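You operate a simulated robot arm through the tools that you are given. There is no shell and no other tool. Be economical: measure what you need, move in short steps, check, and stop when the job is done.

You are at the controls of a simulated robot arm. One attempt, no reset.

## Task
Put one of the wax tubs from the fourth rack shelf from the bottom on top of the apron carton. Fetch the cotton pack from the middle rack shelf and set it on the bottom wooden shelf. Fetch the tray set marked "T" from the second rack shelf from the bottom and set it on the fourth rack shelf from the bottom. Stack the green wax block from the packing bench top on top of the pink wax block. Take the round tub marked "pads" from the packing bench top and leave it on top of the yellow wipes carton. Fetch the brown bib carton from the shelf under the materials bench and stand it on the white chart there. Take the ring carton from the service bench top and put it on the upper board of the service shelf. Any order will do. Set down upright: wax tub, cotton pack, round tub, bib carton, ring carton.

The check looks at the end state, three seconds after you hand in, the way a careful person would. Anything else that was tipped, shoved, dropped, spilled or broken makes it a failure.

## Robot
A 7-joint arm with a two-finger gripper on a trunk, on a base that drives. Base frame: it is fixed to the floor where the robot stands at the start and does not move with it; the origin is under the middle of the robot, x ahead of it, y to its left, z up. Readings come in cm, degrees, newtons and seconds.
With the tool pointing down near the work surface it reaches from about 18 to 54 cm from the robot's upright axis, wherever it stands. Its first joint turns from -166.0 to 166.0 degrees. Places, roughly: apron carton [75, 250, 150]; bib carton [-225, -200, 50]; bottom wooden shelf (21x108 cm) [74, 260, 28]; chart [-175, -200, 25]; cotton pack [75, 0, 100]; fourth rack shelf [60, 10, 120]; ring carton [-275, -200, 75]; round tub [50, -225, 75]; tray set [75, 0, 50]; upper board of the service shelf (92x17 cm) [-548, 64, 122]; wax block [50, -225, 75]; wax tub [50, 0, 125]; wipes carton [50, -200, 75]. Payload 1.71 kg.
Tool frame: the origin (TCP) lies between the finger pads and is the grasp point; the fingertips stand 2 cm ahead of it; z points along the fingers, y is the line along which they close. Largest opening 9.6 cm; the body of the gripper starts 11.3 cm behind the TCP.
Orientation is that of the tool frame in the base frame, as a unit quaternion [x, y, z, w]. With the fingers straight down and closing along the base's y, the tool's x points along the base's -x, its y along +y and its z along -z.

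## Interface
- The arm moves only by the tool nudge_tool. Its argument "deltas" is a list of rows, each a list of 7 numbers: the shift along the tool's x, y, z in cm, then the turn, a rotation vector about the tool's x, y, z in degrees, then the finger opening in cm, from 0 to 9.6. In form: [[dx, dy, dz, rx, ry, rz, hand], ...]. A call has 1 to 8 rows; each row is the pose to reach, as a shift and turn from the pose commanded when the call began, along the tool's axes at that moment. Each row takes 0.2 s and may step no farther than 5 cm and 8.6 degrees from the row before; otherwise, or with a gripper value out of range, the whole call is refused. Where a pose cannot be reached the arm comes as near as it can. A force on the tool above 40 N (or 10 N above the force at the start of the call, whichever is more), or a blocked arm, ends the call early, and 0.2 s more pass. Each finger travels about 15.3 cm/s and halts on what it meets, pressing with about 33 N; the grip force reading is that of the motor and also rises with nothing between the fingers. The clock runs only during rows and for 0.2 s after the last one: add rows that repeat a pose to give the fingers time. It gives the time, the measured TCP pose, the force on the tool (base axes), the opening and the grip force at its end, in the units of the frame above (readings bear some noise), with the torque about the TCP (base axes, N m) and any sound that the robot's microphone picked up.
- Cameras (640 x 400 px; columns grow to the right, rows downward): "scene" is now at [5.2, 15.17, 173.04]; the picture's right is [-0.03, -1.00, 0.00], its down [-0.67, 0.02, -0.74] and it looks along [0.74, -0.02, -0.67] (base axes); focal length 275 px, centre (320, 200). "wrist" rides on the gripper at [6.6, 1.4, -14.5] in the tool frame; the picture's right is [-0.21, 0.98, 0.00], its down [-0.88, -0.18, -0.45] and it looks along [-0.44, -0.09, 0.90] (tool axes); focal length 275 px, centre (320, 200). There is no depth. A picture from a camera that has moved, and an enlarged one, comes with that camera's place and axes in the base frame and with its lens.
- grab_frame(camera): a new picture of that camera. No time passes.
- lift_body(by): slides the trunk up (or, below 0, down) by that many cm; the arm and the scene camera ride with it, the base frame stays. It gives what a move gives, with no picture.
- drive_base(legs): drives the robot by 1 to 6 legs, each [ahead, turn to the left] in cm and degrees, along the robot's own axes; the way and the turn of a leg run together, so that a leg with both is an arc; at most 150 cm and 180 degrees a leg. The arm and the cameras ride along, it lands a little off, and it stops where it bumps. It gives what a move gives.
- head_to(pan, tilt): turns the head with the scene camera to pan (to the left, within 155 degrees either way) and tilt (down, from -29 to 69), counted from straight ahead of the robot. It gives what a move gives.
- zoom(camera, box): a new picture of the part [left, top, right, bottom] of that camera's present view, enlarged. No time passes.
- finish_job(): hands the job in; it is judged then, once.

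Go step by step. Nothing tells you exact positions but the pictures and the camera data: compare them with the known pose of the tool, close in by small moves and look again before you grip or let go. The budget is 207 turns and 184 pictures, counting those below and the enlarged ones. Unless the task says otherwise, let go and move clear before handing in, and close with one line.

The tools are called after ">>>" as a command line: name --pt "numbers of a row" for each row, then --argument value for the rest, lists and objects as JSON in quotes. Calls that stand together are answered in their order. nudge_tool: Moves the arm, as the interface text tells. Its arguments: {"type":"object","properties":{"deltas":{"type":"array"}},"required":["deltas"]} The other tools are called the same way: lift_body (by) slides the trunk up or down; drive_base (legs) drives the base; head_to (pan, tilt) turns the head that bears the scene camera; grab_frame (camera) takes a picture; zoom (camera, box) takes an enlarged picture of a part of a camera's view; finish_job () hands the job in.

At the start:

```text
time_s: 0.0
position: [34.54, -10.46, 153.8]
orientation: [0.0, 1.0, -0.001, -0.001]
wrist_force: [0.6, 0.0, 0.6]
ft_torque: [0.01, -0.01, -0.03]
opening: 9.61
grip_force: 0.0
trunk travel left (down, up): [-32.5, 6.1]
robot x, y, heading: [-0.19, 0.21, -0.0]
head pan, tilt: [-1.5, 41.1]
```

scene: 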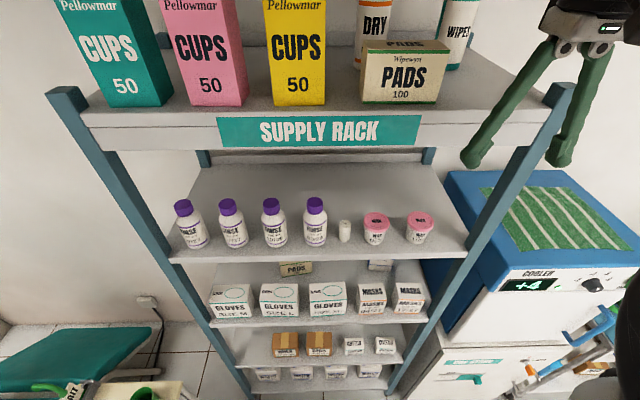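
wrist: 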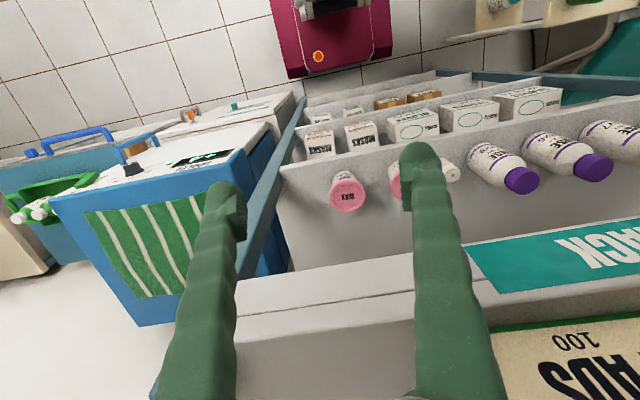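

I see the rack straight ahead, with the pink-lidded wax tubs at its right on the fourth shelf. I'll enlarge the views to read labels and shelf contents.

>>> zoom --camera "scene" --box '[160, 160, 480, 400]'

>>> zoom --camera "scene" --box '[220, 250, 440, 388]'

```text
1.67 times, centred on (320, 280) of scene
camera zoom: at [5.2, 15.17, 173.04], right [-0.03, -1.0, 0.0], down [-0.67, 0.02, -0.74], along [0.74, -0.02, -0.67], focal length 459 px, centre (320, 67)
```

zoom: 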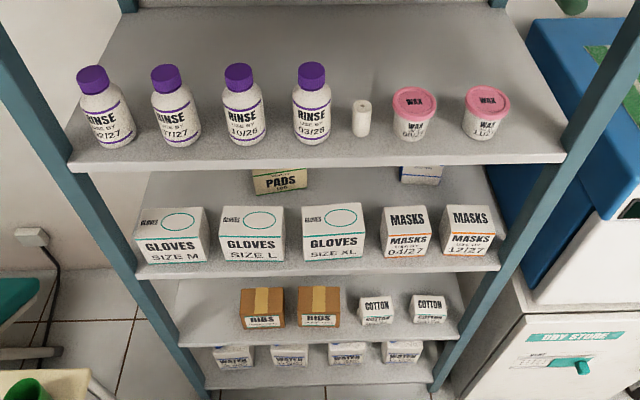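

```text
2.90 times, centred on (330, 319) of scene
camera zoom: at [5.2, 15.17, 173.04], right [-0.03, -1.0, 0.0], down [-0.67, 0.02, -0.74], along [0.74, -0.02, -0.67], focal length 798 px, centre (291, -145)
```

zoom: 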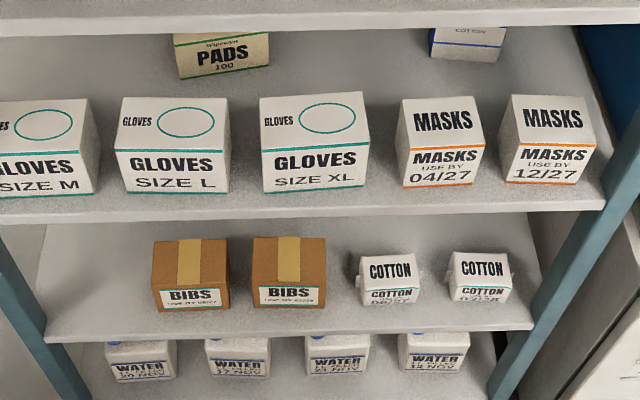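

The wax tubs stand at about (48,1) and (48,-9) on the fourth shelf. The wanted cotton pack seems to be at the back of the middle shelf, behind the masks. I'll back off and lower the trunk to look into the shelves.

>>> drive_base --legs '[[-25, 0]]'

>>> lift_body --by -32

>>> head_to --pan -5 --tilt 35

>>> grab_frame --camera "scene"

>>> zoom --camera "scene" --box '[200, 100, 440, 250]'

>>> zoom --camera "scene" --box '[200, 230, 440, 380]'

```text
time_s: 1.9
position: [9.52, -10.52, 153.64]
orientation: [0.001, 1.0, 0.0, -0.002]
wrist_force: [-1.6, -0.4, -0.4]
ft_torque: [-0.01, -0.09, 0.0]
opening: 9.63
grip_force: 0.0
trunk travel left (down, up): [-32.5, 6.1]
robot x, y, heading: [-24.86, 0.22, -0.5]
head pan, tilt: [-1.5, 41.1]
```

```text
time_s: 5.1
position: [9.79, -10.57, 121.44]
orientation: [0.001, 1.0, 0.0, -0.004]
wrist_force: [0.9, -0.1, -0.9]
ft_torque: [-0.02, 0.22, -0.02]
opening: 9.6
grip_force: 0.1
trunk travel left (down, up): [-0.5, 38.1]
robot x, y, heading: [-24.89, -0.3, -0.2]
head pan, tilt: [-1.5, 41.1]
```

```text
time_s: 5.8
position: [8.6, -10.57, 121.86]
orientation: [0.002, 1.0, 0.0, 0.001]
wrist_force: [0.7, 0.0, -0.4]
ft_torque: [0.01, -0.06, 0.03]
opening: 9.62
grip_force: 0.0
trunk travel left (down, up): [-0.5, 38.1]
robot x, y, heading: [-25.15, -0.21, -0.2]
head pan, tilt: [-5.0, 35.0]
```

```text
179 pictures are left
camera scene: at [-19.85, 14.67, 141.97], right [-0.09, -1.0, 0.0], down [-0.59, 0.05, -0.81], along [0.8, -0.07, -0.59], focal length 275 px, centre (320, 200)
```

scene: 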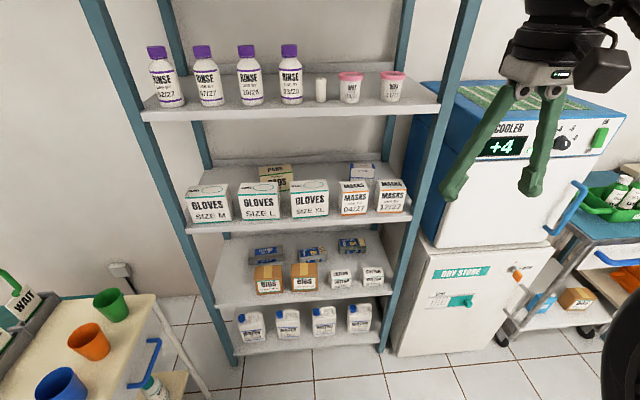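

```text
2.67 times, centred on (320, 175) of scene
camera zoom: at [-19.85, 14.67, 141.97], right [-0.09, -1.0, 0.0], down [-0.59, 0.05, -0.81], along [0.8, -0.07, -0.59], focal length 734 px, centre (320, 267)
```

zoom: 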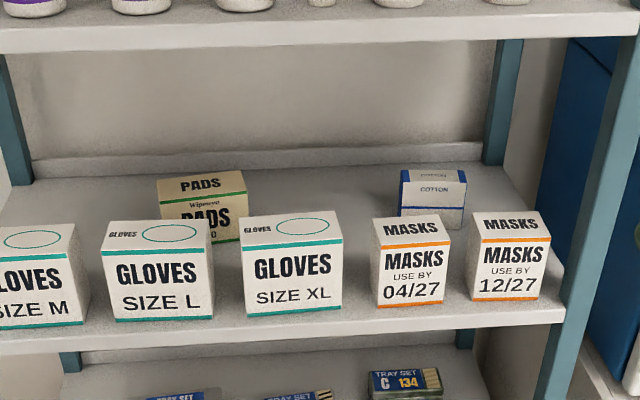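

```text
2.67 times, centred on (320, 305) of scene
camera zoom: at [-19.85, 14.67, 141.97], right [-0.09, -1.0, 0.0], down [-0.59, 0.05, -0.81], along [0.8, -0.07, -0.59], focal length 734 px, centre (320, -80)
```

zoom: 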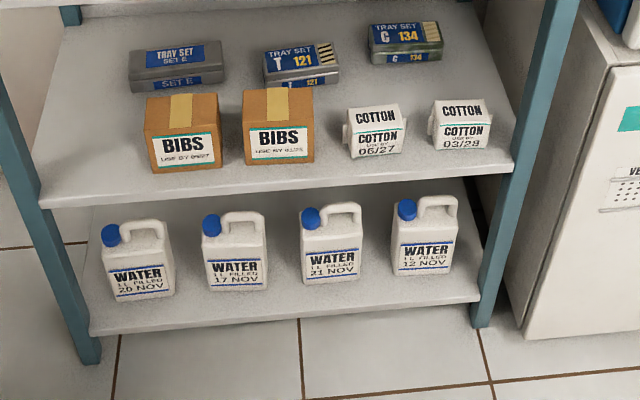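

The middle-shelf cotton pack sits at about (57,-6), top near z 98, behind the masks, and tray set "T" sits at about (57,11) at the back of the second shelf. I'll enlarge both to size them.

>>> zoom --camera "scene" --box '[290, 235, 370, 285]'

>>> zoom --camera "scene" --box '[330, 150, 410, 200]'

```text
8.00 times, centred on (330, 260) of scene
camera zoom: at [-19.85, 14.67, 141.97], right [-0.09, -1.0, 0.0], down [-0.59, 0.05, -0.81], along [0.8, -0.07, -0.59], focal length 2203 px, centre (240, -280)
```

zoom: 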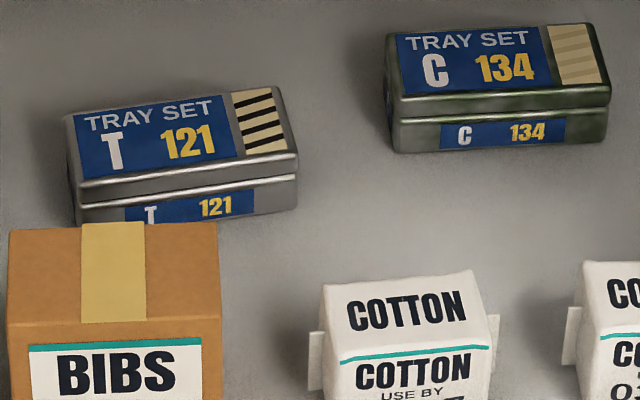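

```text
8.00 times, centred on (370, 175) of scene
camera zoom: at [-19.85, 14.67, 141.97], right [-0.09, -1.0, 0.0], down [-0.59, 0.05, -0.81], along [0.8, -0.07, -0.59], focal length 2203 px, centre (-80, 400)
```

zoom: 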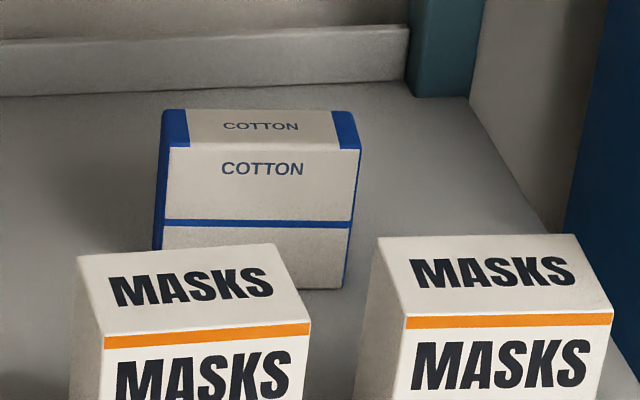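

The tray set is about 11.5 x 5.2 x 4.3 cm with its long side toward me, so it needs a grip across its depth. I'll look at the arm itself to judge wrist clearance, and turn the head to survey the other stations.

>>> head_to --pan -45 --tilt 15

>>> grab_frame --camera "scene"

>>> head_to --pan 70 --tilt 20

>>> grab_frame --camera "scene"

>>> head_to --pan -95 --tilt 20

>>> grab_frame --camera "scene"

```text
time_s: 6.8
position: [8.26, -10.62, 121.95]
orientation: [0.003, 1.0, 0.0, 0.003]
wrist_force: [-0.5, 0.8, 0.2]
ft_torque: [0.0, -0.05, 0.01]
opening: 9.6
grip_force: 0.0
trunk travel left (down, up): [-0.5, 38.1]
robot x, y, heading: [-24.77, -0.16, -0.2]
head pan, tilt: [-45.0, 15.0]
```

```text
174 pictures are left
camera scene: at [-22.08, 8.85, 145.21], right [-0.71, -0.7, 0.01], down [-0.2, 0.18, -0.96], along [0.68, -0.69, -0.27], focal length 275 px, centre (320, 200)
```

scene: 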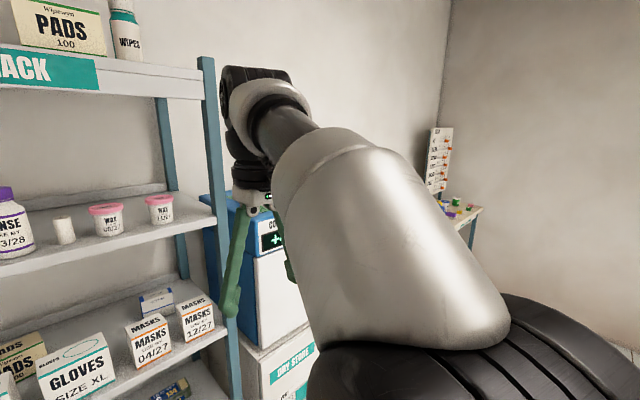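

```text
time_s: 8.8
position: [8.3, -10.53, 122.11]
orientation: [0.002, 1.0, 0.0, 0.003]
wrist_force: [-0.7, -0.3, 0.2]
ft_torque: [0.0, 0.01, 0.01]
opening: 9.58
grip_force: 0.1
trunk travel left (down, up): [-0.5, 38.1]
robot x, y, heading: [-25.27, 0.12, -0.1]
head pan, tilt: [70.0, 20.0]
```

```text
173 pictures are left
camera scene: at [-25.44, 24.22, 144.46], right [0.94, -0.35, -0.02], down [-0.13, -0.32, -0.94], along [0.32, 0.88, -0.35], focal length 275 px, centre (320, 200)
```

scene: 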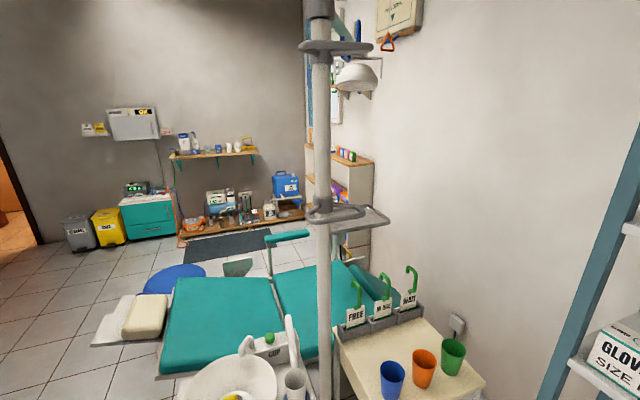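

```text
time_s: 11.3
position: [8.28, -10.63, 121.84]
orientation: [0.001, 1.0, 0.0, 0.003]
wrist_force: [-0.1, 0.3, 0.8]
ft_torque: [-0.03, 0.03, 0.0]
opening: 9.61
grip_force: 0.0
trunk travel left (down, up): [-0.5, 38.1]
robot x, y, heading: [-25.24, 0.06, -0.4]
head pan, tilt: [-95.0, 20.0]
```

```text
172 pictures are left
camera scene: at [-29.53, 6.21, 144.53], right [-1.0, 0.09, 0.02], down [0.02, 0.34, -0.94], along [-0.09, -0.94, -0.34], focal length 275 px, centre (320, 200)
```

scene: 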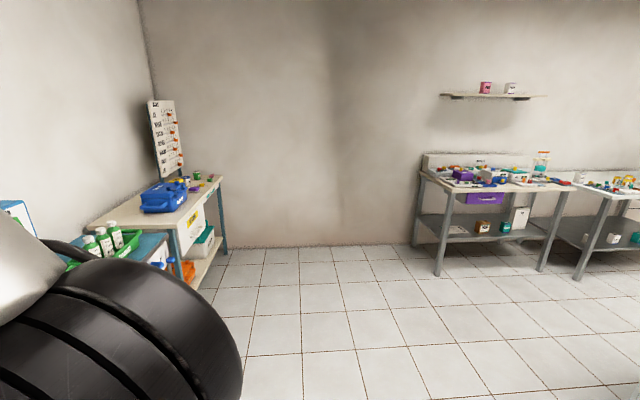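

This is a dental room: the chair lies between me and the wooden shelf, and the benches are to the right. First I'll take the right wax tub; I'm tilting the tool forward to about 20° below horizontal, clear of the rack.

>>> nudge_tool --pt "-2.5 0 0 0 -8.6 0 9.6" --pt "-5 0 0 0 -17.2 0 9.6" --pt "-7.5 0 0 0 -25.8 0 9.6" --pt "-10 0 0 0 -34.4 0 9.6" --pt "-12.5 0 0 0 -43 0 9.6" --pt "-15 0 0 0 -51.6 0 9.6" --pt "-17.5 0 0 0 -60.2 0 9.6" --pt "-20 0 0 0 -68.8 0 9.6"

>>> head_to --pan -15 --tilt 25

>>> grab_frame --camera "scene"

>>> grab_frame --camera "wrist"

```text
time_s: 13.1
position: [28.34, -10.61, 121.89]
orientation: [0.002, 0.823, -0.002, 0.568]
wrist_force: [-0.7, 0.6, -0.5]
ft_torque: [0.02, 0.0, 0.02]
opening: 9.61
grip_force: 0.1
trunk travel left (down, up): [-0.5, 38.1]
robot x, y, heading: [-25.45, -0.13, -0.3]
head pan, tilt: [-95.0, 20.0]
```

```text
time_s: 14.6
position: [28.35, -10.8, 122.03]
orientation: [0.001, 0.824, -0.001, 0.567]
wrist_force: [-0.5, -0.4, 0.5]
ft_torque: [0.02, 0.01, 0.0]
opening: 9.6
grip_force: 0.0
trunk travel left (down, up): [-0.5, 38.1]
robot x, y, heading: [-25.11, -0.02, -0.3]
head pan, tilt: [-15.0, 25.0]
```

```text
171 pictures are left
camera scene: at [-19.81, 13.05, 143.56], right [-0.26, -0.96, 0.0], down [-0.42, 0.11, -0.9], along [0.87, -0.24, -0.44], focal length 275 px, centre (320, 200)
```

scene: 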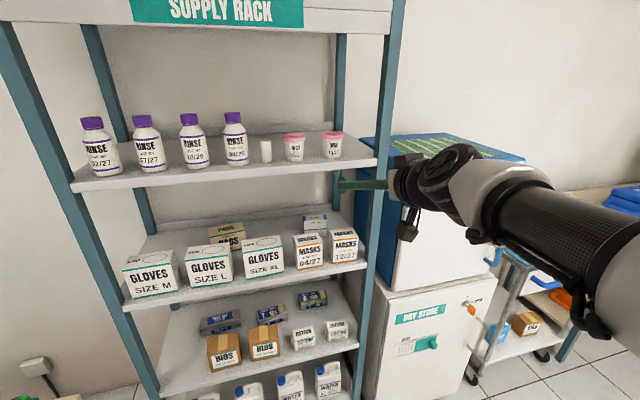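

```text
170 pictures are left
camera wrist: at [12.37, -9.31, 120.98], right [0.08, 0.98, 0.19], down [-0.1, -0.18, 0.98], along [0.99, -0.09, 0.09], focal length 275 px, centre (320, 200)
```

wrist: 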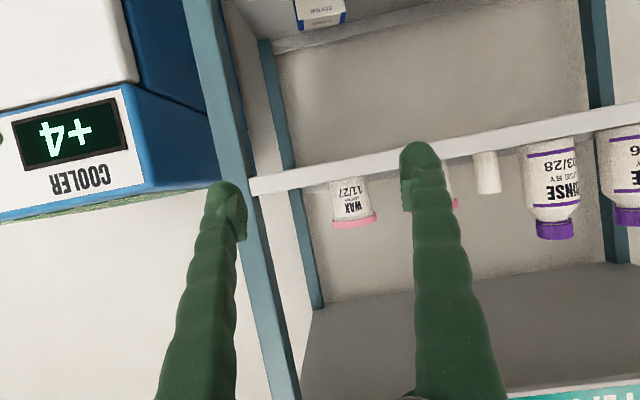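

The right tub stands at about (48,-8.8), centre z 125. I'll raise, shift left a little and drive ahead, leaving the last few cm for the arm.

>>> lift_body --by 3.2

>>> nudge_tool --pt "0 1.8 0 0 0 0 9.0"

>>> drive_base --legs '[[12, 0]]'

>>> grab_frame --camera "wrist"

```text
time_s: 15.4
position: [28.29, -10.72, 125.16]
orientation: [0.001, 0.824, -0.002, 0.567]
wrist_force: [0.6, 0.6, -0.4]
ft_torque: [0.01, 0.0, -0.03]
opening: 9.62
grip_force: 0.0
trunk travel left (down, up): [-3.7, 34.9]
robot x, y, heading: [-24.91, 0.13, -0.2]
head pan, tilt: [-15.0, 25.0]
```

```text
time_s: 15.8
position: [28.27, -8.98, 125.17]
orientation: [0.001, 0.823, -0.001, 0.568]
wrist_force: [0.2, -0.4, -0.8]
ft_torque: [-0.01, 0.01, 0.02]
opening: 8.99
grip_force: 0.0
trunk travel left (down, up): [-3.7, 34.9]
robot x, y, heading: [-25.24, -0.01, -0.1]
head pan, tilt: [-15.0, 25.0]
```

```text
time_s: 17.1
position: [41.26, -8.73, 125.1]
orientation: [0.001, 0.825, 0.0, 0.565]
wrist_force: [0.1, -0.4, 1.1]
ft_torque: [0.02, 0.02, 0.0]
opening: 9.0
grip_force: 0.1
trunk travel left (down, up): [-3.7, 34.9]
robot x, y, heading: [-12.65, -0.1, -0.3]
head pan, tilt: [-15.0, 25.0]
```

```text
169 pictures are left
camera wrist: at [25.33, -7.44, 123.93], right [0.07, 0.98, 0.19], down [-0.1, -0.18, 0.98], along [0.99, -0.09, 0.08], focal length 275 px, centre (320, 200)
```

wrist: 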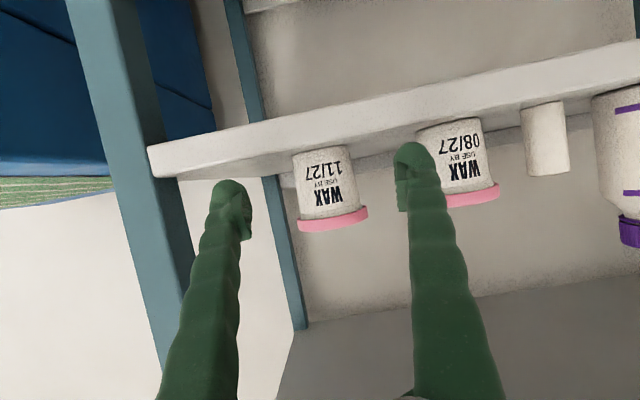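

The tub is centred at (48,-8.7,125). I'll move straight ahead 6.8 cm and check.

>>> nudge_tool --pt "-1.23 0 3.17 0 0 0 9.0" --pt "-2.46 0 6.34 0 0 0 9.0" --pt "-2.46 0 6.34 0 0 0 9.0"

>>> grab_frame --camera "wrist"

>>> zoom --camera "scene" --box '[240, 90, 440, 215]'

```text
time_s: 17.9
position: [46.49, -8.65, 125.54]
orientation: [-0.001, 0.82, 0.0, 0.572]
wrist_force: [0.1, -0.1, 0.5]
ft_torque: [-0.01, 0.01, 0.01]
opening: 8.98
grip_force: 0.0
trunk travel left (down, up): [-3.7, 34.9]
robot x, y, heading: [-12.6, -0.24, -0.6]
head pan, tilt: [-15.0, 25.0]
```

```text
168 pictures are left
camera wrist: at [30.58, -7.46, 124.3], right [0.07, 0.98, 0.19], down [-0.12, -0.18, 0.98], along [0.99, -0.09, 0.1], focal length 275 px, centre (320, 200)
```

wrist: 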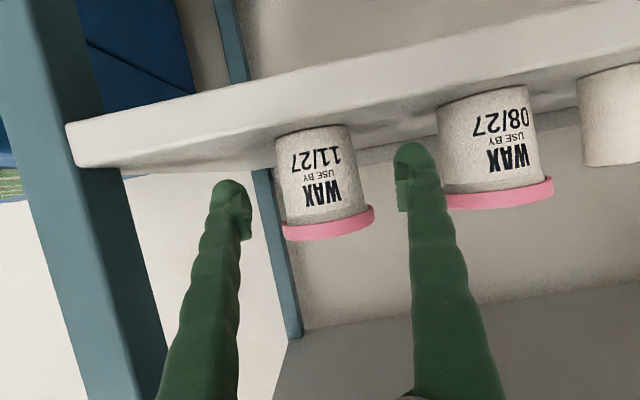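

```text
3.20 times, centred on (340, 152) of scene
camera zoom: at [-7.54, 13.01, 146.67], right [-0.26, -0.97, 0.0], down [-0.42, 0.11, -0.9], along [0.87, -0.24, -0.43], focal length 881 px, centre (256, 352)
```

zoom: 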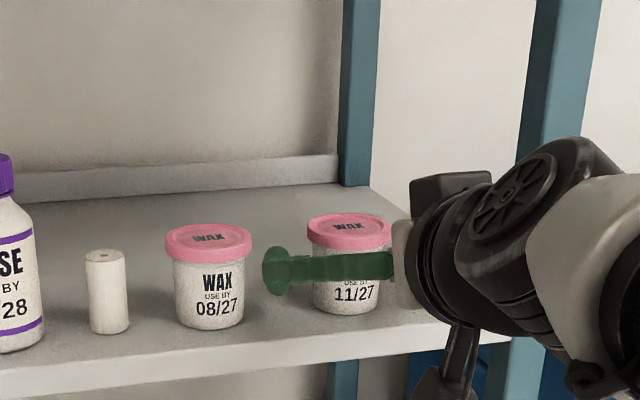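

The arm is near full stretch, and the tub centre is about 2.5 cm further. I'll drive ahead 2.5 cm and check.

>>> drive_base --legs '[[2.6, 0]]'

>>> grab_frame --camera "wrist"

```text
time_s: 18.7
position: [48.34, -8.81, 125.93]
orientation: [0.002, 0.819, -0.001, 0.574]
wrist_force: [-0.2, 0.6, 0.6]
ft_torque: [-0.02, 0.05, 0.04]
opening: 9.02
grip_force: 0.1
trunk travel left (down, up): [-3.7, 34.9]
robot x, y, heading: [-10.43, -0.19, -0.3]
head pan, tilt: [-15.0, 25.0]
```

```text
166 pictures are left
camera wrist: at [32.37, -7.46, 124.6], right [0.07, 0.98, 0.19], down [-0.12, -0.18, 0.98], along [0.99, -0.09, 0.1], focal length 275 px, centre (320, 200)
```

wrist: 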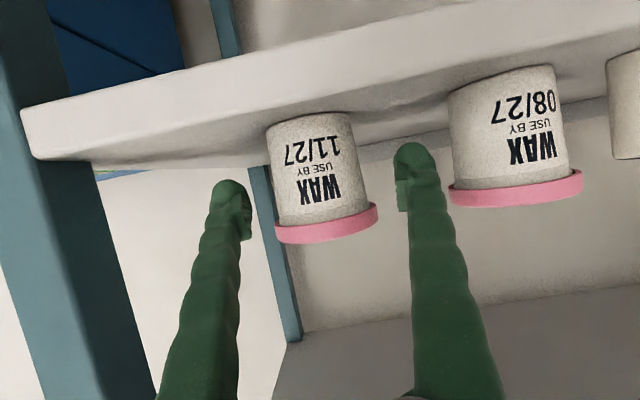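

The tub is between the fingers. I'll lower slightly to hold the body under the lid, then close.

>>> lift_body --by -1.0

>>> nudge_tool --pt "0 0 0 0 0 0 7.5" --pt "0 0 0 0 0 0 6" --pt "0 0 0 0 0 0 4.5" --pt "0 0 0 0 0 0 3" --pt "0 0 0 0 0 0 3"

>>> grab_frame --camera "wrist"

```text
time_s: 19.3
position: [47.87, -8.98, 125.12]
orientation: [0.0, 0.816, 0.0, 0.577]
wrist_force: [0.0, 0.6, 0.2]
ft_torque: [0.03, 0.01, -0.01]
opening: 9.01
grip_force: 0.1
trunk travel left (down, up): [-2.7, 35.9]
robot x, y, heading: [-9.81, -0.13, 0.0]
head pan, tilt: [-15.0, 25.0]
```

```text
time_s: 20.5
position: [48.24, -8.94, 125.08]
orientation: [0.0, 0.817, 0.0, 0.577]
wrist_force: [2.0, -0.1, 5.2]
ft_torque: [-0.06, -0.05, -0.03]
opening: 5.18
grip_force: 32.9
trunk travel left (down, up): [-2.7, 35.9]
robot x, y, heading: [-9.88, -0.81, -0.1]
head pan, tilt: [-15.0, 25.0]
```

```text
165 pictures are left
camera wrist: at [32.24, -7.61, 123.61], right [0.07, 0.98, 0.19], down [-0.12, -0.18, 0.98], along [0.99, -0.09, 0.11], focal length 275 px, centre (320, 200)
```

wrist: 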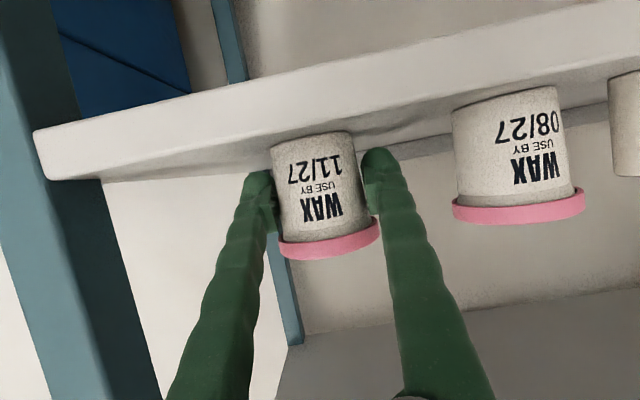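

The tub is held (5.2 cm). I'll lift it and back off, then look toward the left side for the route to the wooden shelf.

>>> lift_body --by 4

>>> drive_base --legs '[[-35, 0]]'

>>> nudge_tool --pt "1 0 -4 0 0 0 3" --pt "2 0 -8 0 0 0 3" --pt "3 0 -12 0 0 0 3" --pt "4 0 -16 0 0 0 3"

>>> drive_base --legs '[[0, 80]]'

>>> head_to --pan 0 --tilt 35

>>> grab_frame --camera "scene"

>>> grab_frame --camera "wrist"

```text
time_s: 21.3
position: [48.2, -8.91, 128.88]
orientation: [-0.001, 0.817, 0.0, 0.576]
wrist_force: [-0.3, -0.2, -1.3]
ft_torque: [0.03, -0.01, -0.04]
opening: 5.16
grip_force: 33.2
trunk travel left (down, up): [-6.7, 31.9]
robot x, y, heading: [-10.17, -0.3, -0.4]
head pan, tilt: [-15.0, 25.0]
```

```text
time_s: 23.7
position: [11.83, -8.5, 129.48]
orientation: [0.0, 0.816, 0.0, 0.577]
wrist_force: [-0.1, 0.4, -0.6]
ft_torque: [-0.03, 0.03, 0.05]
opening: 5.17
grip_force: 32.6
trunk travel left (down, up): [-6.7, 31.9]
robot x, y, heading: [-45.27, -0.08, -0.2]
head pan, tilt: [-15.0, 25.0]
```

```text
time_s: 24.7
position: [-3.35, -8.39, 130.38]
orientation: [0.001, 0.819, -0.001, 0.573]
wrist_force: [0.4, -0.6, 0.1]
ft_torque: [-0.01, 0.05, 0.0]
opening: 5.2
grip_force: 32.7
trunk travel left (down, up): [-6.7, 31.9]
robot x, y, heading: [-45.53, -0.12, -0.2]
head pan, tilt: [-15.0, 25.0]
```

```text
time_s: 29.2
position: [-29.85, 41.35, 129.99]
orientation: [-0.529, 0.628, 0.367, 0.437]
wrist_force: [0.1, -0.3, -1.5]
ft_torque: [0.02, 0.03, 0.01]
opening: 5.13
grip_force: 32.6
trunk travel left (down, up): [-6.7, 31.9]
robot x, y, heading: [-45.17, -0.12, 80.4]
head pan, tilt: [-15.0, 25.0]
```

```text
time_s: 30.0
position: [-30.31, 38.33, 131.04]
orientation: [-0.525, 0.622, 0.374, 0.445]
wrist_force: [-0.2, -0.2, -0.1]
ft_torque: [-0.06, 0.02, 0.02]
opening: 5.17
grip_force: 33.4
trunk travel left (down, up): [-6.7, 31.9]
robot x, y, heading: [-45.37, 0.07, 80.4]
head pan, tilt: [0.0, 35.0]
```

```text
164 pictures are left
camera scene: at [-60.63, 2.65, 148.21], right [0.99, -0.17, 0.0], down [-0.09, -0.55, -0.83], along [0.14, 0.82, -0.56], focal length 275 px, centre (320, 200)
```

scene: 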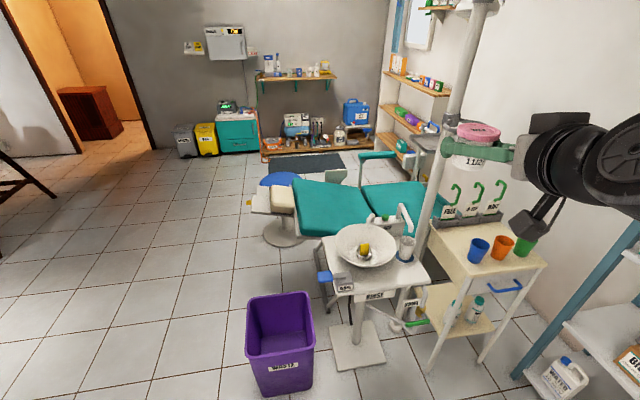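

```text
163 pictures are left
camera wrist: at [-34.39, 22.81, 129.49], right [-0.95, 0.23, 0.19], down [0.16, -0.16, 0.97], along [0.26, 0.96, 0.12], focal length 275 px, centre (320, 200)
```

wrist: 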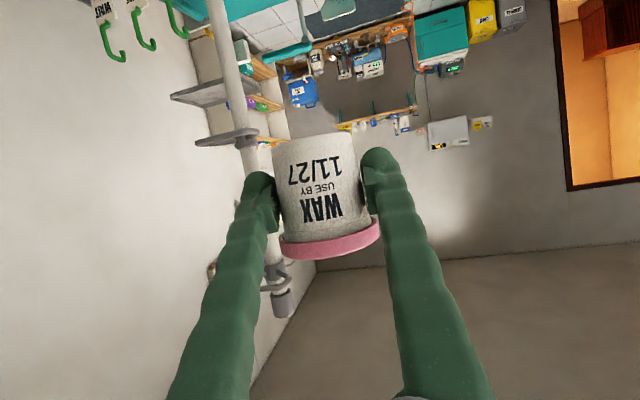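

The route is clear: pass left of the purple bin and stool (x ≈ -125), then turn toward the wooden shelf at y ≈ 245. Driving it in pieces.

>>> drive_base --legs '[[0, 55], [113, 0], [0, -45], [150, 0], [12, 0]]'

>>> drive_base --legs '[[0, -90]]'

>>> grab_frame --camera "scene"

```text
time_s: 35.6
position: [-92.05, 57.72, 129.08]
orientation: [0.766, -0.313, -0.519, -0.214]
wrist_force: [-3.7, 2.9, -2.4]
ft_torque: [-0.02, -0.04, -0.01]
opening: 5.1
grip_force: 32.9
trunk travel left (down, up): [-6.7, 31.9]
robot x, y, heading: [-65.5, 19.63, 135.0]
head pan, tilt: [0.0, 35.0]
stopped in leg 2: the robot was blocked; the commanded pose is now the measured one
```

```text
time_s: 36.3
position: [-93.41, 58.98, 128.39]
orientation: [0.769, -0.315, -0.513, -0.214]
wrist_force: [0.3, -0.5, -0.4]
ft_torque: [-0.02, -0.05, 0.03]
opening: 5.09
grip_force: 33.4
trunk travel left (down, up): [-6.7, 31.9]
robot x, y, heading: [-65.35, 19.5, 135.1]
head pan, tilt: [0.0, 35.0]
stopped in leg 1: the robot was blocked; the commanded pose is now the measured one
```

```text
162 pictures are left
camera scene: at [-76.47, 8.67, 148.19], right [0.7, 0.71, 0.0], down [0.4, -0.39, -0.83], along [-0.59, 0.58, -0.56], focal length 275 px, centre (320, 200)
```

scene: 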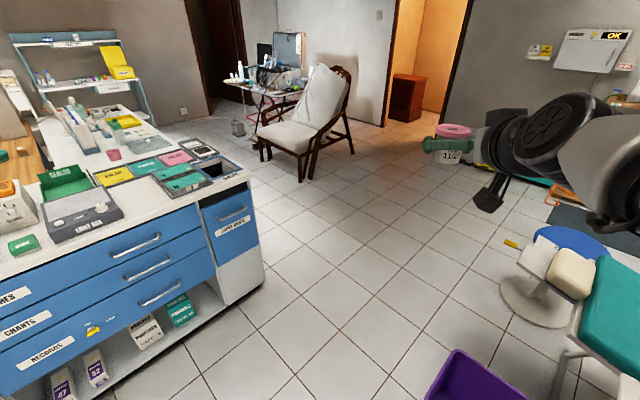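

The drive was blocked, probably by the bin near my front right. I'll look down at it.

>>> head_to --pan -40 --tilt 60

>>> grab_frame --camera "scene"

```text
time_s: 37.4
position: [-93.49, 59.29, 128.44]
orientation: [0.77, -0.315, -0.513, -0.213]
wrist_force: [-0.2, 0.0, -1.1]
ft_torque: [0.02, 0.01, 0.0]
opening: 5.12
grip_force: 33.1
trunk travel left (down, up): [-6.7, 31.9]
robot x, y, heading: [-65.08, 19.52, 135.0]
head pan, tilt: [-40.0, 60.0]
```

```text
161 pictures are left
camera scene: at [-71.38, 9.69, 144.71], right [1.0, 0.09, -0.01], down [0.07, -0.86, -0.51], along [-0.05, 0.51, -0.86], focal length 275 px, centre (320, 200)
```

scene: 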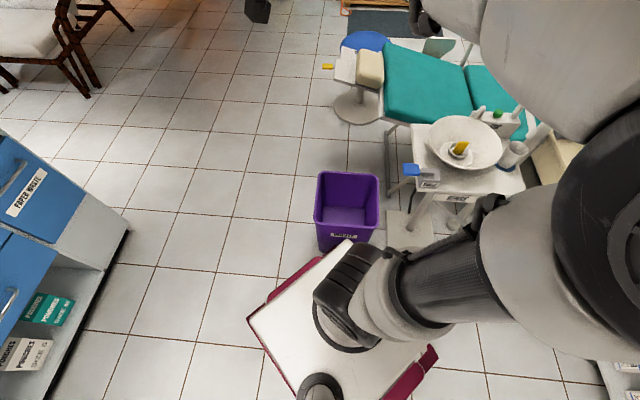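

The front-right corner of my square base (half-side ≈28, corners ≈40 cm) touches the bin. I'll back off to where I took the earlier picture and compare whether the bin moved.

>>> drive_base --legs '[[-28.2, 0], [0, -54.7]]'

>>> head_to --pan 0 --tilt 35

>>> grab_frame --camera "scene"

```text
time_s: 42.4
position: [-28.76, 46.19, 128.18]
orientation: [-0.535, 0.638, 0.354, 0.426]
wrist_force: [-1.1, -1.0, -1.2]
ft_torque: [-0.04, 0.01, -0.01]
opening: 5.08
grip_force: 32.9
trunk travel left (down, up): [-6.7, 31.9]
robot x, y, heading: [-45.5, -0.12, 79.7]
head pan, tilt: [-40.0, 60.0]
```

```text
time_s: 43.4
position: [-28.89, 45.33, 128.28]
orientation: [-0.534, 0.637, 0.355, 0.428]
wrist_force: [-1.0, 0.5, -0.7]
ft_torque: [-0.01, -0.02, 0.02]
opening: 5.07
grip_force: 32.9
trunk travel left (down, up): [-6.7, 31.9]
robot x, y, heading: [-45.51, 0.3, 79.8]
head pan, tilt: [0.0, 35.0]
```

```text
160 pictures are left
camera scene: at [-60.04, 8.17, 148.08], right [0.98, -0.18, 0.0], down [-0.11, -0.58, -0.81], along [0.14, 0.8, -0.59], focal length 275 px, centre (320, 200)
```

scene: 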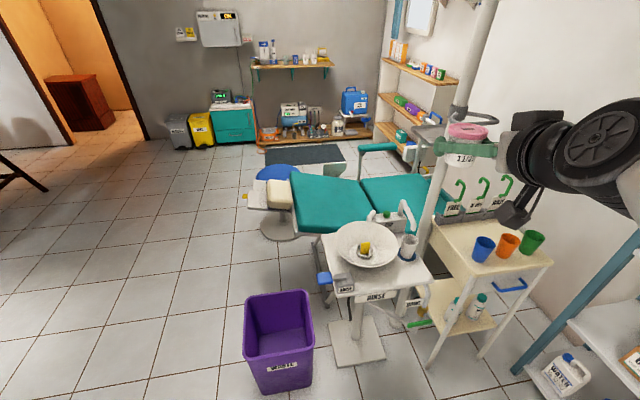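

The bin looks unmoved. I'll take a wider route: go left to x ≈ -132, then up to y ≈ 240, keeping clear of bin and blue counter.

>>> drive_base --legs '[[0, 100.2], [87, 0], [0, -90], [150, 0], [90, 0], [0, -90]]'

>>> grab_frame --camera "scene"

```text
time_s: 74.9
position: [-92.11, 227.86, 128.75]
orientation: [0.013, 0.828, -0.012, 0.561]
wrist_force: [-0.3, -0.6, -1.2]
ft_torque: [0.0, 0.04, 0.03]
opening: 4.9
grip_force: 32.9
trunk travel left (down, up): [-6.7, 31.9]
robot x, y, heading: [-138.33, 238.3, -2.1]
head pan, tilt: [0.0, 35.0]
```

```text
159 pictures are left
camera scene: at [-132.5, 253.46, 148.09], right [-0.03, -1.0, 0.0], down [-0.59, 0.02, -0.81], along [0.81, -0.03, -0.59], focal length 275 px, centre (320, 200)
```

scene: 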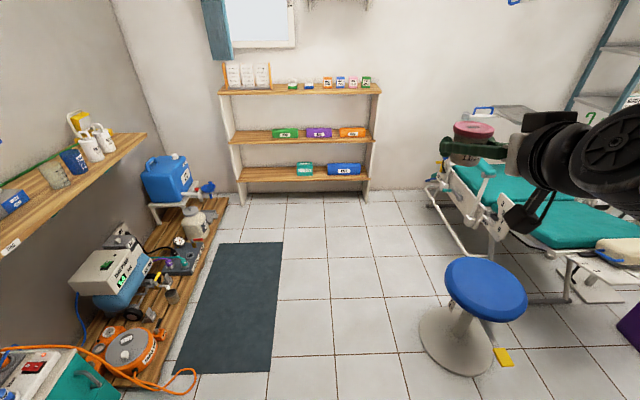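

The wooden shelf unit is ahead; its top board is near z 98, so the apron carton must be on something higher. I'll drive to x ≈ -45 and look up.

>>> drive_base --legs '[[0, 6], [95, 0], [0, -4]]'

>>> head_to --pan 0 --tilt 5

>>> grab_frame --camera "scene"

>>> grab_frame --camera "wrist"

```text
time_s: 81.2
position: [1.53, 233.72, 129.48]
orientation: [0.007, 0.824, -0.009, 0.567]
wrist_force: [0.1, 0.3, -0.5]
ft_torque: [-0.01, 0.03, -0.02]
opening: 4.87
grip_force: 32.9
trunk travel left (down, up): [-6.7, 31.9]
robot x, y, heading: [-42.45, 243.4, -1.5]
head pan, tilt: [0.0, 35.0]
```

```text
time_s: 82.2
position: [-1.6, 233.82, 130.55]
orientation: [0.008, 0.817, -0.01, 0.576]
wrist_force: [0.5, -0.2, 0.5]
ft_torque: [0.03, 0.04, 0.05]
opening: 4.86
grip_force: 33.6
trunk travel left (down, up): [-6.7, 31.9]
robot x, y, heading: [-42.49, 243.66, -1.4]
head pan, tilt: [0.0, 5.0]
```

```text
158 pictures are left
camera scene: at [-42.13, 258.99, 153.03], right [-0.02, -1.0, 0.0], down [-0.07, 0.0, -1.0], along [1.0, -0.02, -0.07], focal length 275 px, centre (320, 200)
```

scene: 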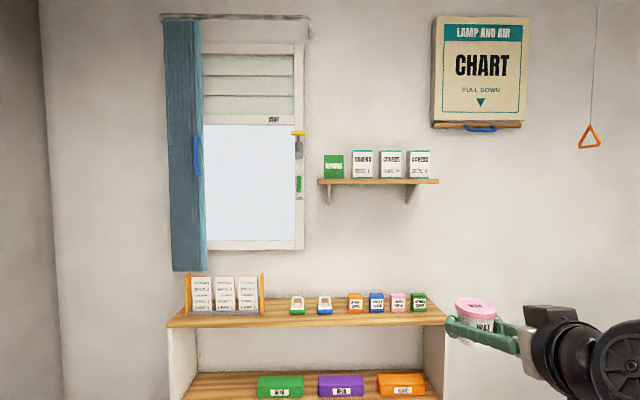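

```text
157 pictures are left
camera wrist: at [-17.5, 235.43, 129.06], right [0.09, 0.98, 0.19], down [-0.13, -0.17, 0.98], along [0.99, -0.12, 0.11], focal length 275 px, centre (320, 200)
```

wrist: 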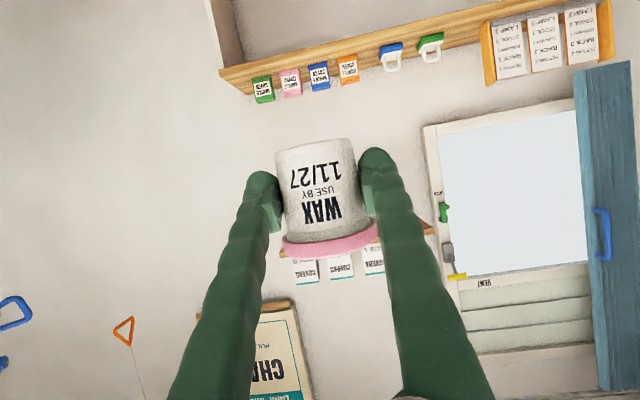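

The green APRONS carton stands at the left end of the wall shelf (z ≈ 153), top near 163. I'll raise the trunk fully and raise the arm, then look again.

>>> lift_body --by 31.5

>>> nudge_tool --pt "-4 0 -1.5 0 0 0 3" --pt "-8 0 -3 0 0 0 3" --pt "-9.3 0 -3.6 0 0 0 3" --pt "-9.3 0 -3.6 0 0 0 3"

>>> head_to --pan 0 --tilt 12

>>> grab_frame --camera "scene"

>>> zoom --camera "scene" --box '[270, 170, 470, 295]'

```text
time_s: 85.3
position: [-0.55, 233.81, 161.7]
orientation: [0.008, 0.819, -0.01, 0.573]
wrist_force: [-0.1, -0.3, -0.2]
ft_torque: [0.0, 0.01, -0.03]
opening: 4.83
grip_force: 33.0
trunk travel left (down, up): [-38.2, 0.4]
robot x, y, heading: [-42.67, 243.88, -1.5]
head pan, tilt: [0.0, 5.0]
```

```text
time_s: 86.3
position: [-0.83, 233.54, 171.59]
orientation: [0.009, 0.82, -0.01, 0.573]
wrist_force: [0.1, -0.1, -1.3]
ft_torque: [0.03, 0.01, -0.02]
opening: 4.86
grip_force: 33.0
trunk travel left (down, up): [-38.2, 0.4]
robot x, y, heading: [-42.56, 243.75, -1.3]
head pan, tilt: [0.0, 5.0]
```

```text
time_s: 87.0
position: [-0.93, 233.57, 171.69]
orientation: [0.009, 0.819, -0.011, 0.573]
wrist_force: [0.2, 0.3, -0.3]
ft_torque: [0.0, 0.01, -0.05]
opening: 4.87
grip_force: 33.1
trunk travel left (down, up): [-38.2, 0.4]
robot x, y, heading: [-42.72, 243.61, -1.8]
head pan, tilt: [0.0, 12.0]
```

```text
156 pictures are left
camera scene: at [-36.15, 258.85, 183.31], right [-0.02, -1.0, 0.0], down [-0.22, 0.01, -0.97], along [0.97, -0.02, -0.22], focal length 275 px, centre (320, 200)
```

scene: 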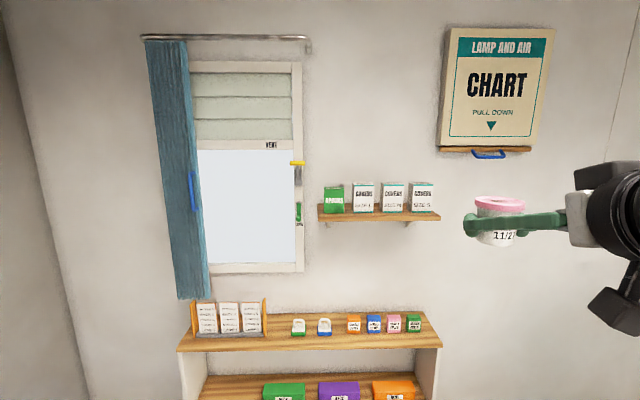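

```text
3.20 times, centred on (370, 232) of scene
camera zoom: at [-36.15, 258.85, 183.31], right [-0.02, -1.0, 0.0], down [-0.22, 0.01, -0.97], along [0.97, -0.02, -0.22], focal length 881 px, centre (160, 96)
```

zoom: 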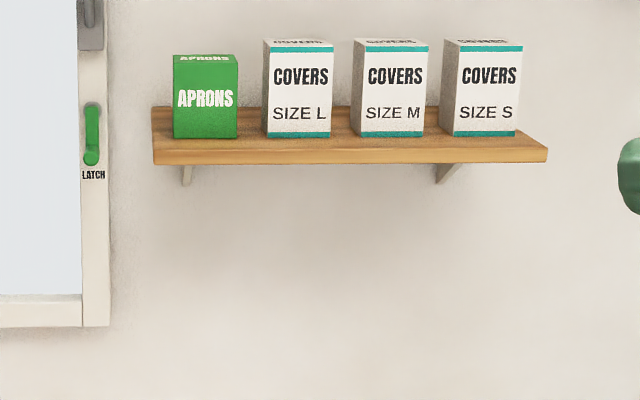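

The aprons carton is at about (71.7,251), top z ≈ 163.7, 8 cm wide and 5.4 deep. The tub, held at z 171.6, clears it; I'll drive nearer and square up.

>>> drive_base --legs '[[0, 10], [57, 0], [0, -8.5]]'

>>> nudge_tool --pt "0 4 0 0 0 0 3" --pt "0 8 0 0 0 0 3" --pt "0 8 0 0 0 0 3"

>>> grab_frame --camera "scene"

>>> grab_frame --camera "wrist"

```text
time_s: 91.9
position: [55.6, 242.91, 171.66]
orientation: [-0.002, 0.819, -0.002, 0.573]
wrist_force: [0.4, 0.4, -1.3]
ft_torque: [-0.02, 0.02, 0.01]
opening: 4.82
grip_force: 33.4
trunk travel left (down, up): [-38.2, 0.4]
robot x, y, heading: [13.61, 252.06, 0.3]
head pan, tilt: [0.0, 12.0]
```

```text
time_s: 92.7
position: [55.07, 250.98, 171.84]
orientation: [-0.003, 0.818, -0.002, 0.576]
wrist_force: [0.0, 0.3, -0.8]
ft_torque: [0.01, -0.01, -0.03]
opening: 4.83
grip_force: 33.0
trunk travel left (down, up): [-38.2, 0.4]
robot x, y, heading: [13.44, 252.08, -0.0]
head pan, tilt: [0.0, 12.0]
```

```text
154 pictures are left
camera scene: at [19.0, 267.44, 183.32], right [0.0, -1.0, 0.0], down [-0.22, 0.0, -0.98], along [0.98, 0.0, -0.22], focal length 275 px, centre (320, 200)
```

scene: 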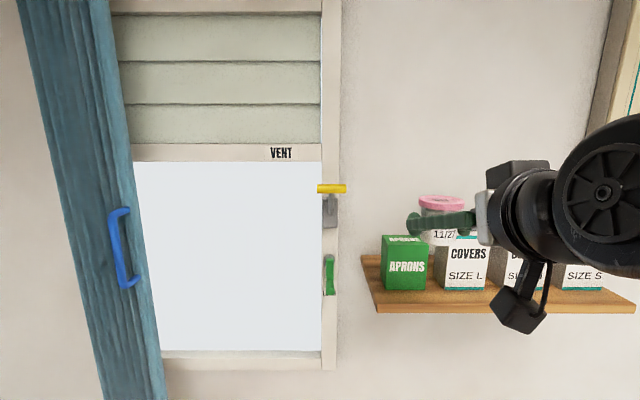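

```text
153 pictures are left
camera wrist: at [39.19, 252.16, 170.41], right [0.07, 0.98, 0.19], down [-0.12, -0.18, 0.98], along [0.99, -0.09, 0.11], focal length 275 px, centre (320, 200)
```

wrist: 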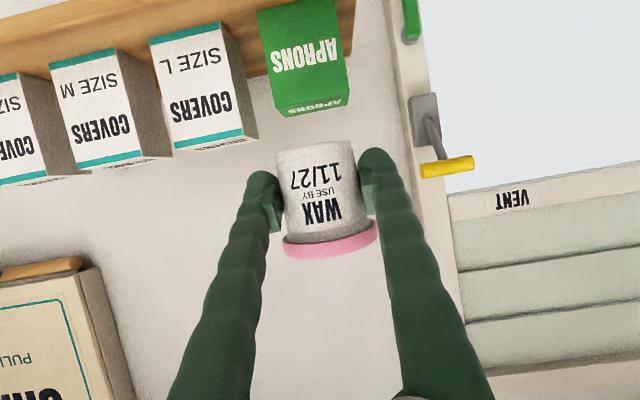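

Both views confirm the carton at (71.7,251) with top z ≈ 163.7. I'll drive 16 cm to bring the tub above it.

>>> drive_base --legs '[[16, 0]]'

>>> grab_frame --camera "wrist"

>>> zoom --camera "scene" --box '[320, 140, 560, 290]'

```text
time_s: 94.2
position: [68.73, 251.02, 172.25]
orientation: [-0.004, 0.815, -0.001, 0.579]
wrist_force: [-0.8, -0.8, 1.2]
ft_torque: [0.0, 0.1, -0.04]
opening: 4.81
grip_force: 33.5
trunk travel left (down, up): [-38.2, 0.4]
robot x, y, heading: [29.14, 252.31, 0.1]
head pan, tilt: [0.0, 12.0]
```

```text
152 pictures are left
camera wrist: at [52.89, 252.29, 170.69], right [0.06, 0.98, 0.19], down [-0.13, -0.18, 0.98], along [0.99, -0.09, 0.12], focal length 275 px, centre (320, 200)
```

wrist: 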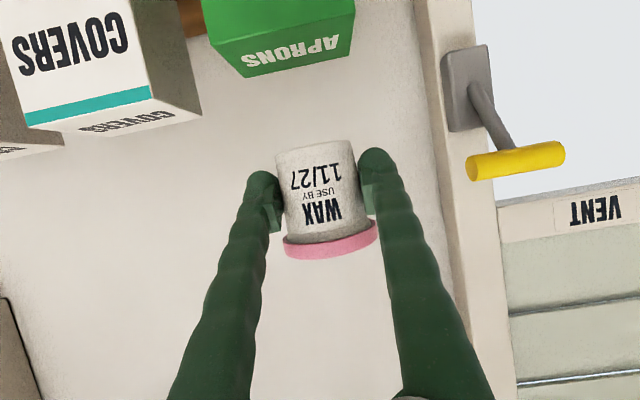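

```text
2.67 times, centred on (440, 215) of scene
camera zoom: at [28.56, 267.53, 183.41], right [0.0, -1.0, 0.0], down [-0.19, 0.0, -0.98], along [0.98, 0.0, -0.19], focal length 734 px, centre (0, 160)
```

zoom: 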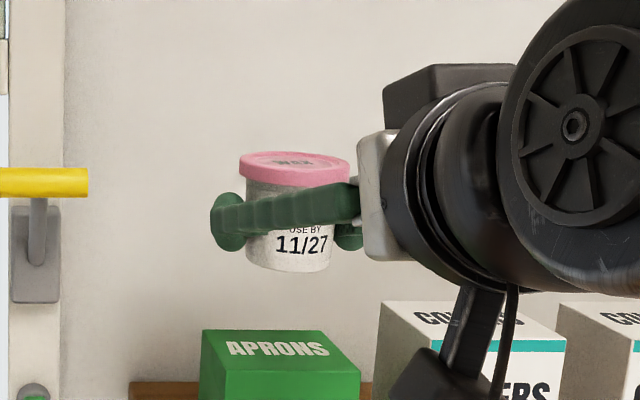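

The tub hangs about 5 cm above and slightly short of the carton's middle. I'll move forward 2.6 cm and lower most of the way with the trunk.

>>> nudge_tool --pt "-0.85 0 2.46 0 0 0 3" --pt "-0.85 0 2.46 0 0 0 3"

>>> lift_body --by -4.0

>>> zoom --camera "scene" --box '[320, 160, 560, 310]'

>>> grab_frame --camera "wrist"

```text
time_s: 95.0
position: [73.43, 251.2, 171.55]
orientation: [-0.004, 0.819, -0.002, 0.574]
wrist_force: [-2.0, 0.0, 0.6]
ft_torque: [0.0, 0.0, 0.03]
opening: 4.82
grip_force: 33.0
trunk travel left (down, up): [-38.2, 0.4]
robot x, y, heading: [29.16, 252.07, 0.3]
head pan, tilt: [0.0, 12.0]
stopped in row 2: the arm was blocked; the commanded pose is now the measured one
```

```text
time_s: 95.8
position: [77.19, 251.14, 166.54]
orientation: [-0.004, 0.826, -0.001, 0.564]
wrist_force: [0.0, -0.6, -0.9]
ft_torque: [-0.01, 0.0, -0.01]
opening: 4.83
grip_force: 33.2
trunk travel left (down, up): [-34.2, 4.4]
robot x, y, heading: [29.29, 252.14, 0.5]
head pan, tilt: [0.0, 12.0]
```

```text
2.67 times, centred on (440, 235) of scene
camera zoom: at [35.91, 267.55, 179.25], right [0.0, -1.0, 0.0], down [-0.23, 0.0, -0.97], along [0.97, 0.0, -0.23], focal length 734 px, centre (0, 107)
```

zoom: 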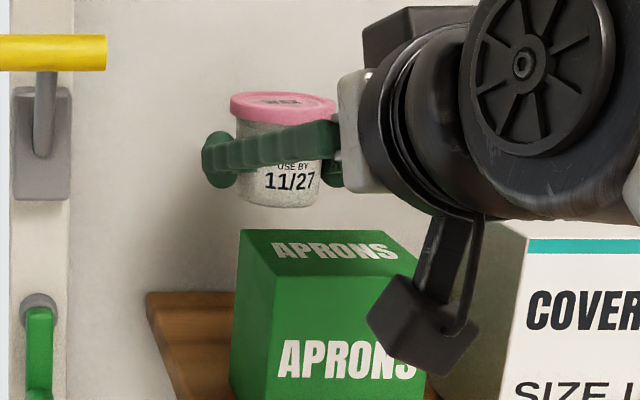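

```text
149 pictures are left
camera wrist: at [61.25, 252.38, 165.54], right [0.07, 0.98, 0.19], down [-0.09, -0.18, 0.98], along [0.99, -0.09, 0.08], focal length 275 px, centre (320, 200)
```

wrist: 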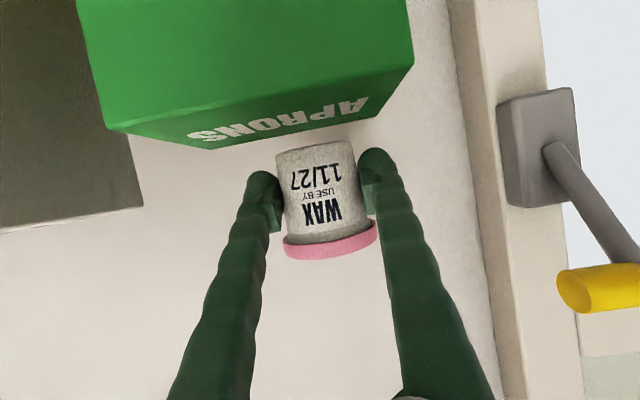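

The body sways after driving and the reading has jumped: the tub is now past the carton at x ≈ 77. I'll raise again, let it settle, and re-measure.

>>> lift_body --by 4.3

>>> nudge_tool --pt "0 0 0 0 0 0 3" --pt "0 0 0 0 0 0 3" --pt "0 0 0 0 0 0 3" --pt "0 0 0 0 0 0 3" --pt "0 0 0 0 0 0 3" --pt "0 0 0 0 0 0 3" --pt "0 0 0 0 0 0 3" --pt "0 0 0 0 0 0 3"

>>> zoom --camera "scene" --box '[320, 160, 560, 310]'

>>> grab_frame --camera "wrist"

```text
time_s: 96.7
position: [74.3, 251.12, 171.46]
orientation: [-0.003, 0.822, -0.002, 0.57]
wrist_force: [0.6, 0.4, -1.3]
ft_torque: [0.01, 0.0, 0.01]
opening: 4.82
grip_force: 33.4
trunk travel left (down, up): [-38.5, 0.1]
robot x, y, heading: [29.0, 251.92, 0.0]
head pan, tilt: [0.0, 12.0]
```

```text
time_s: 98.7
position: [72.5, 251.19, 172.06]
orientation: [-0.005, 0.818, -0.001, 0.575]
wrist_force: [-0.7, 0.0, -0.7]
ft_torque: [0.02, 0.0, -0.01]
opening: 4.8
grip_force: 32.9
trunk travel left (down, up): [-38.5, 0.1]
robot x, y, heading: [29.15, 251.92, 0.2]
head pan, tilt: [0.0, 12.0]
stopped in row 8: the arm was blocked; the commanded pose is now the measured one
```

```text
2.67 times, centred on (440, 235) of scene
camera zoom: at [34.33, 267.55, 183.6], right [0.0, -1.0, 0.0], down [-0.22, 0.0, -0.98], along [0.98, 0.0, -0.22], focal length 734 px, centre (0, 107)
```

zoom: 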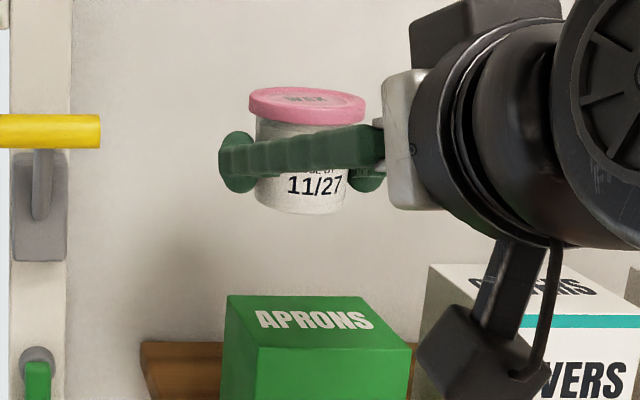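

```text
147 pictures are left
camera wrist: at [56.5, 252.39, 170.66], right [0.06, 0.98, 0.19], down [-0.12, -0.18, 0.98], along [0.99, -0.09, 0.11], focal length 275 px, centre (320, 200)
```

wrist: 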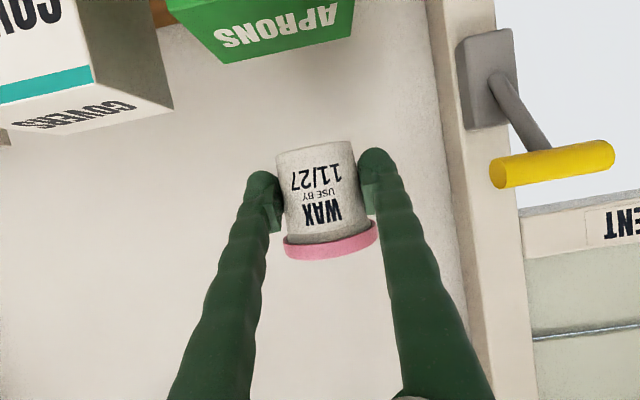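

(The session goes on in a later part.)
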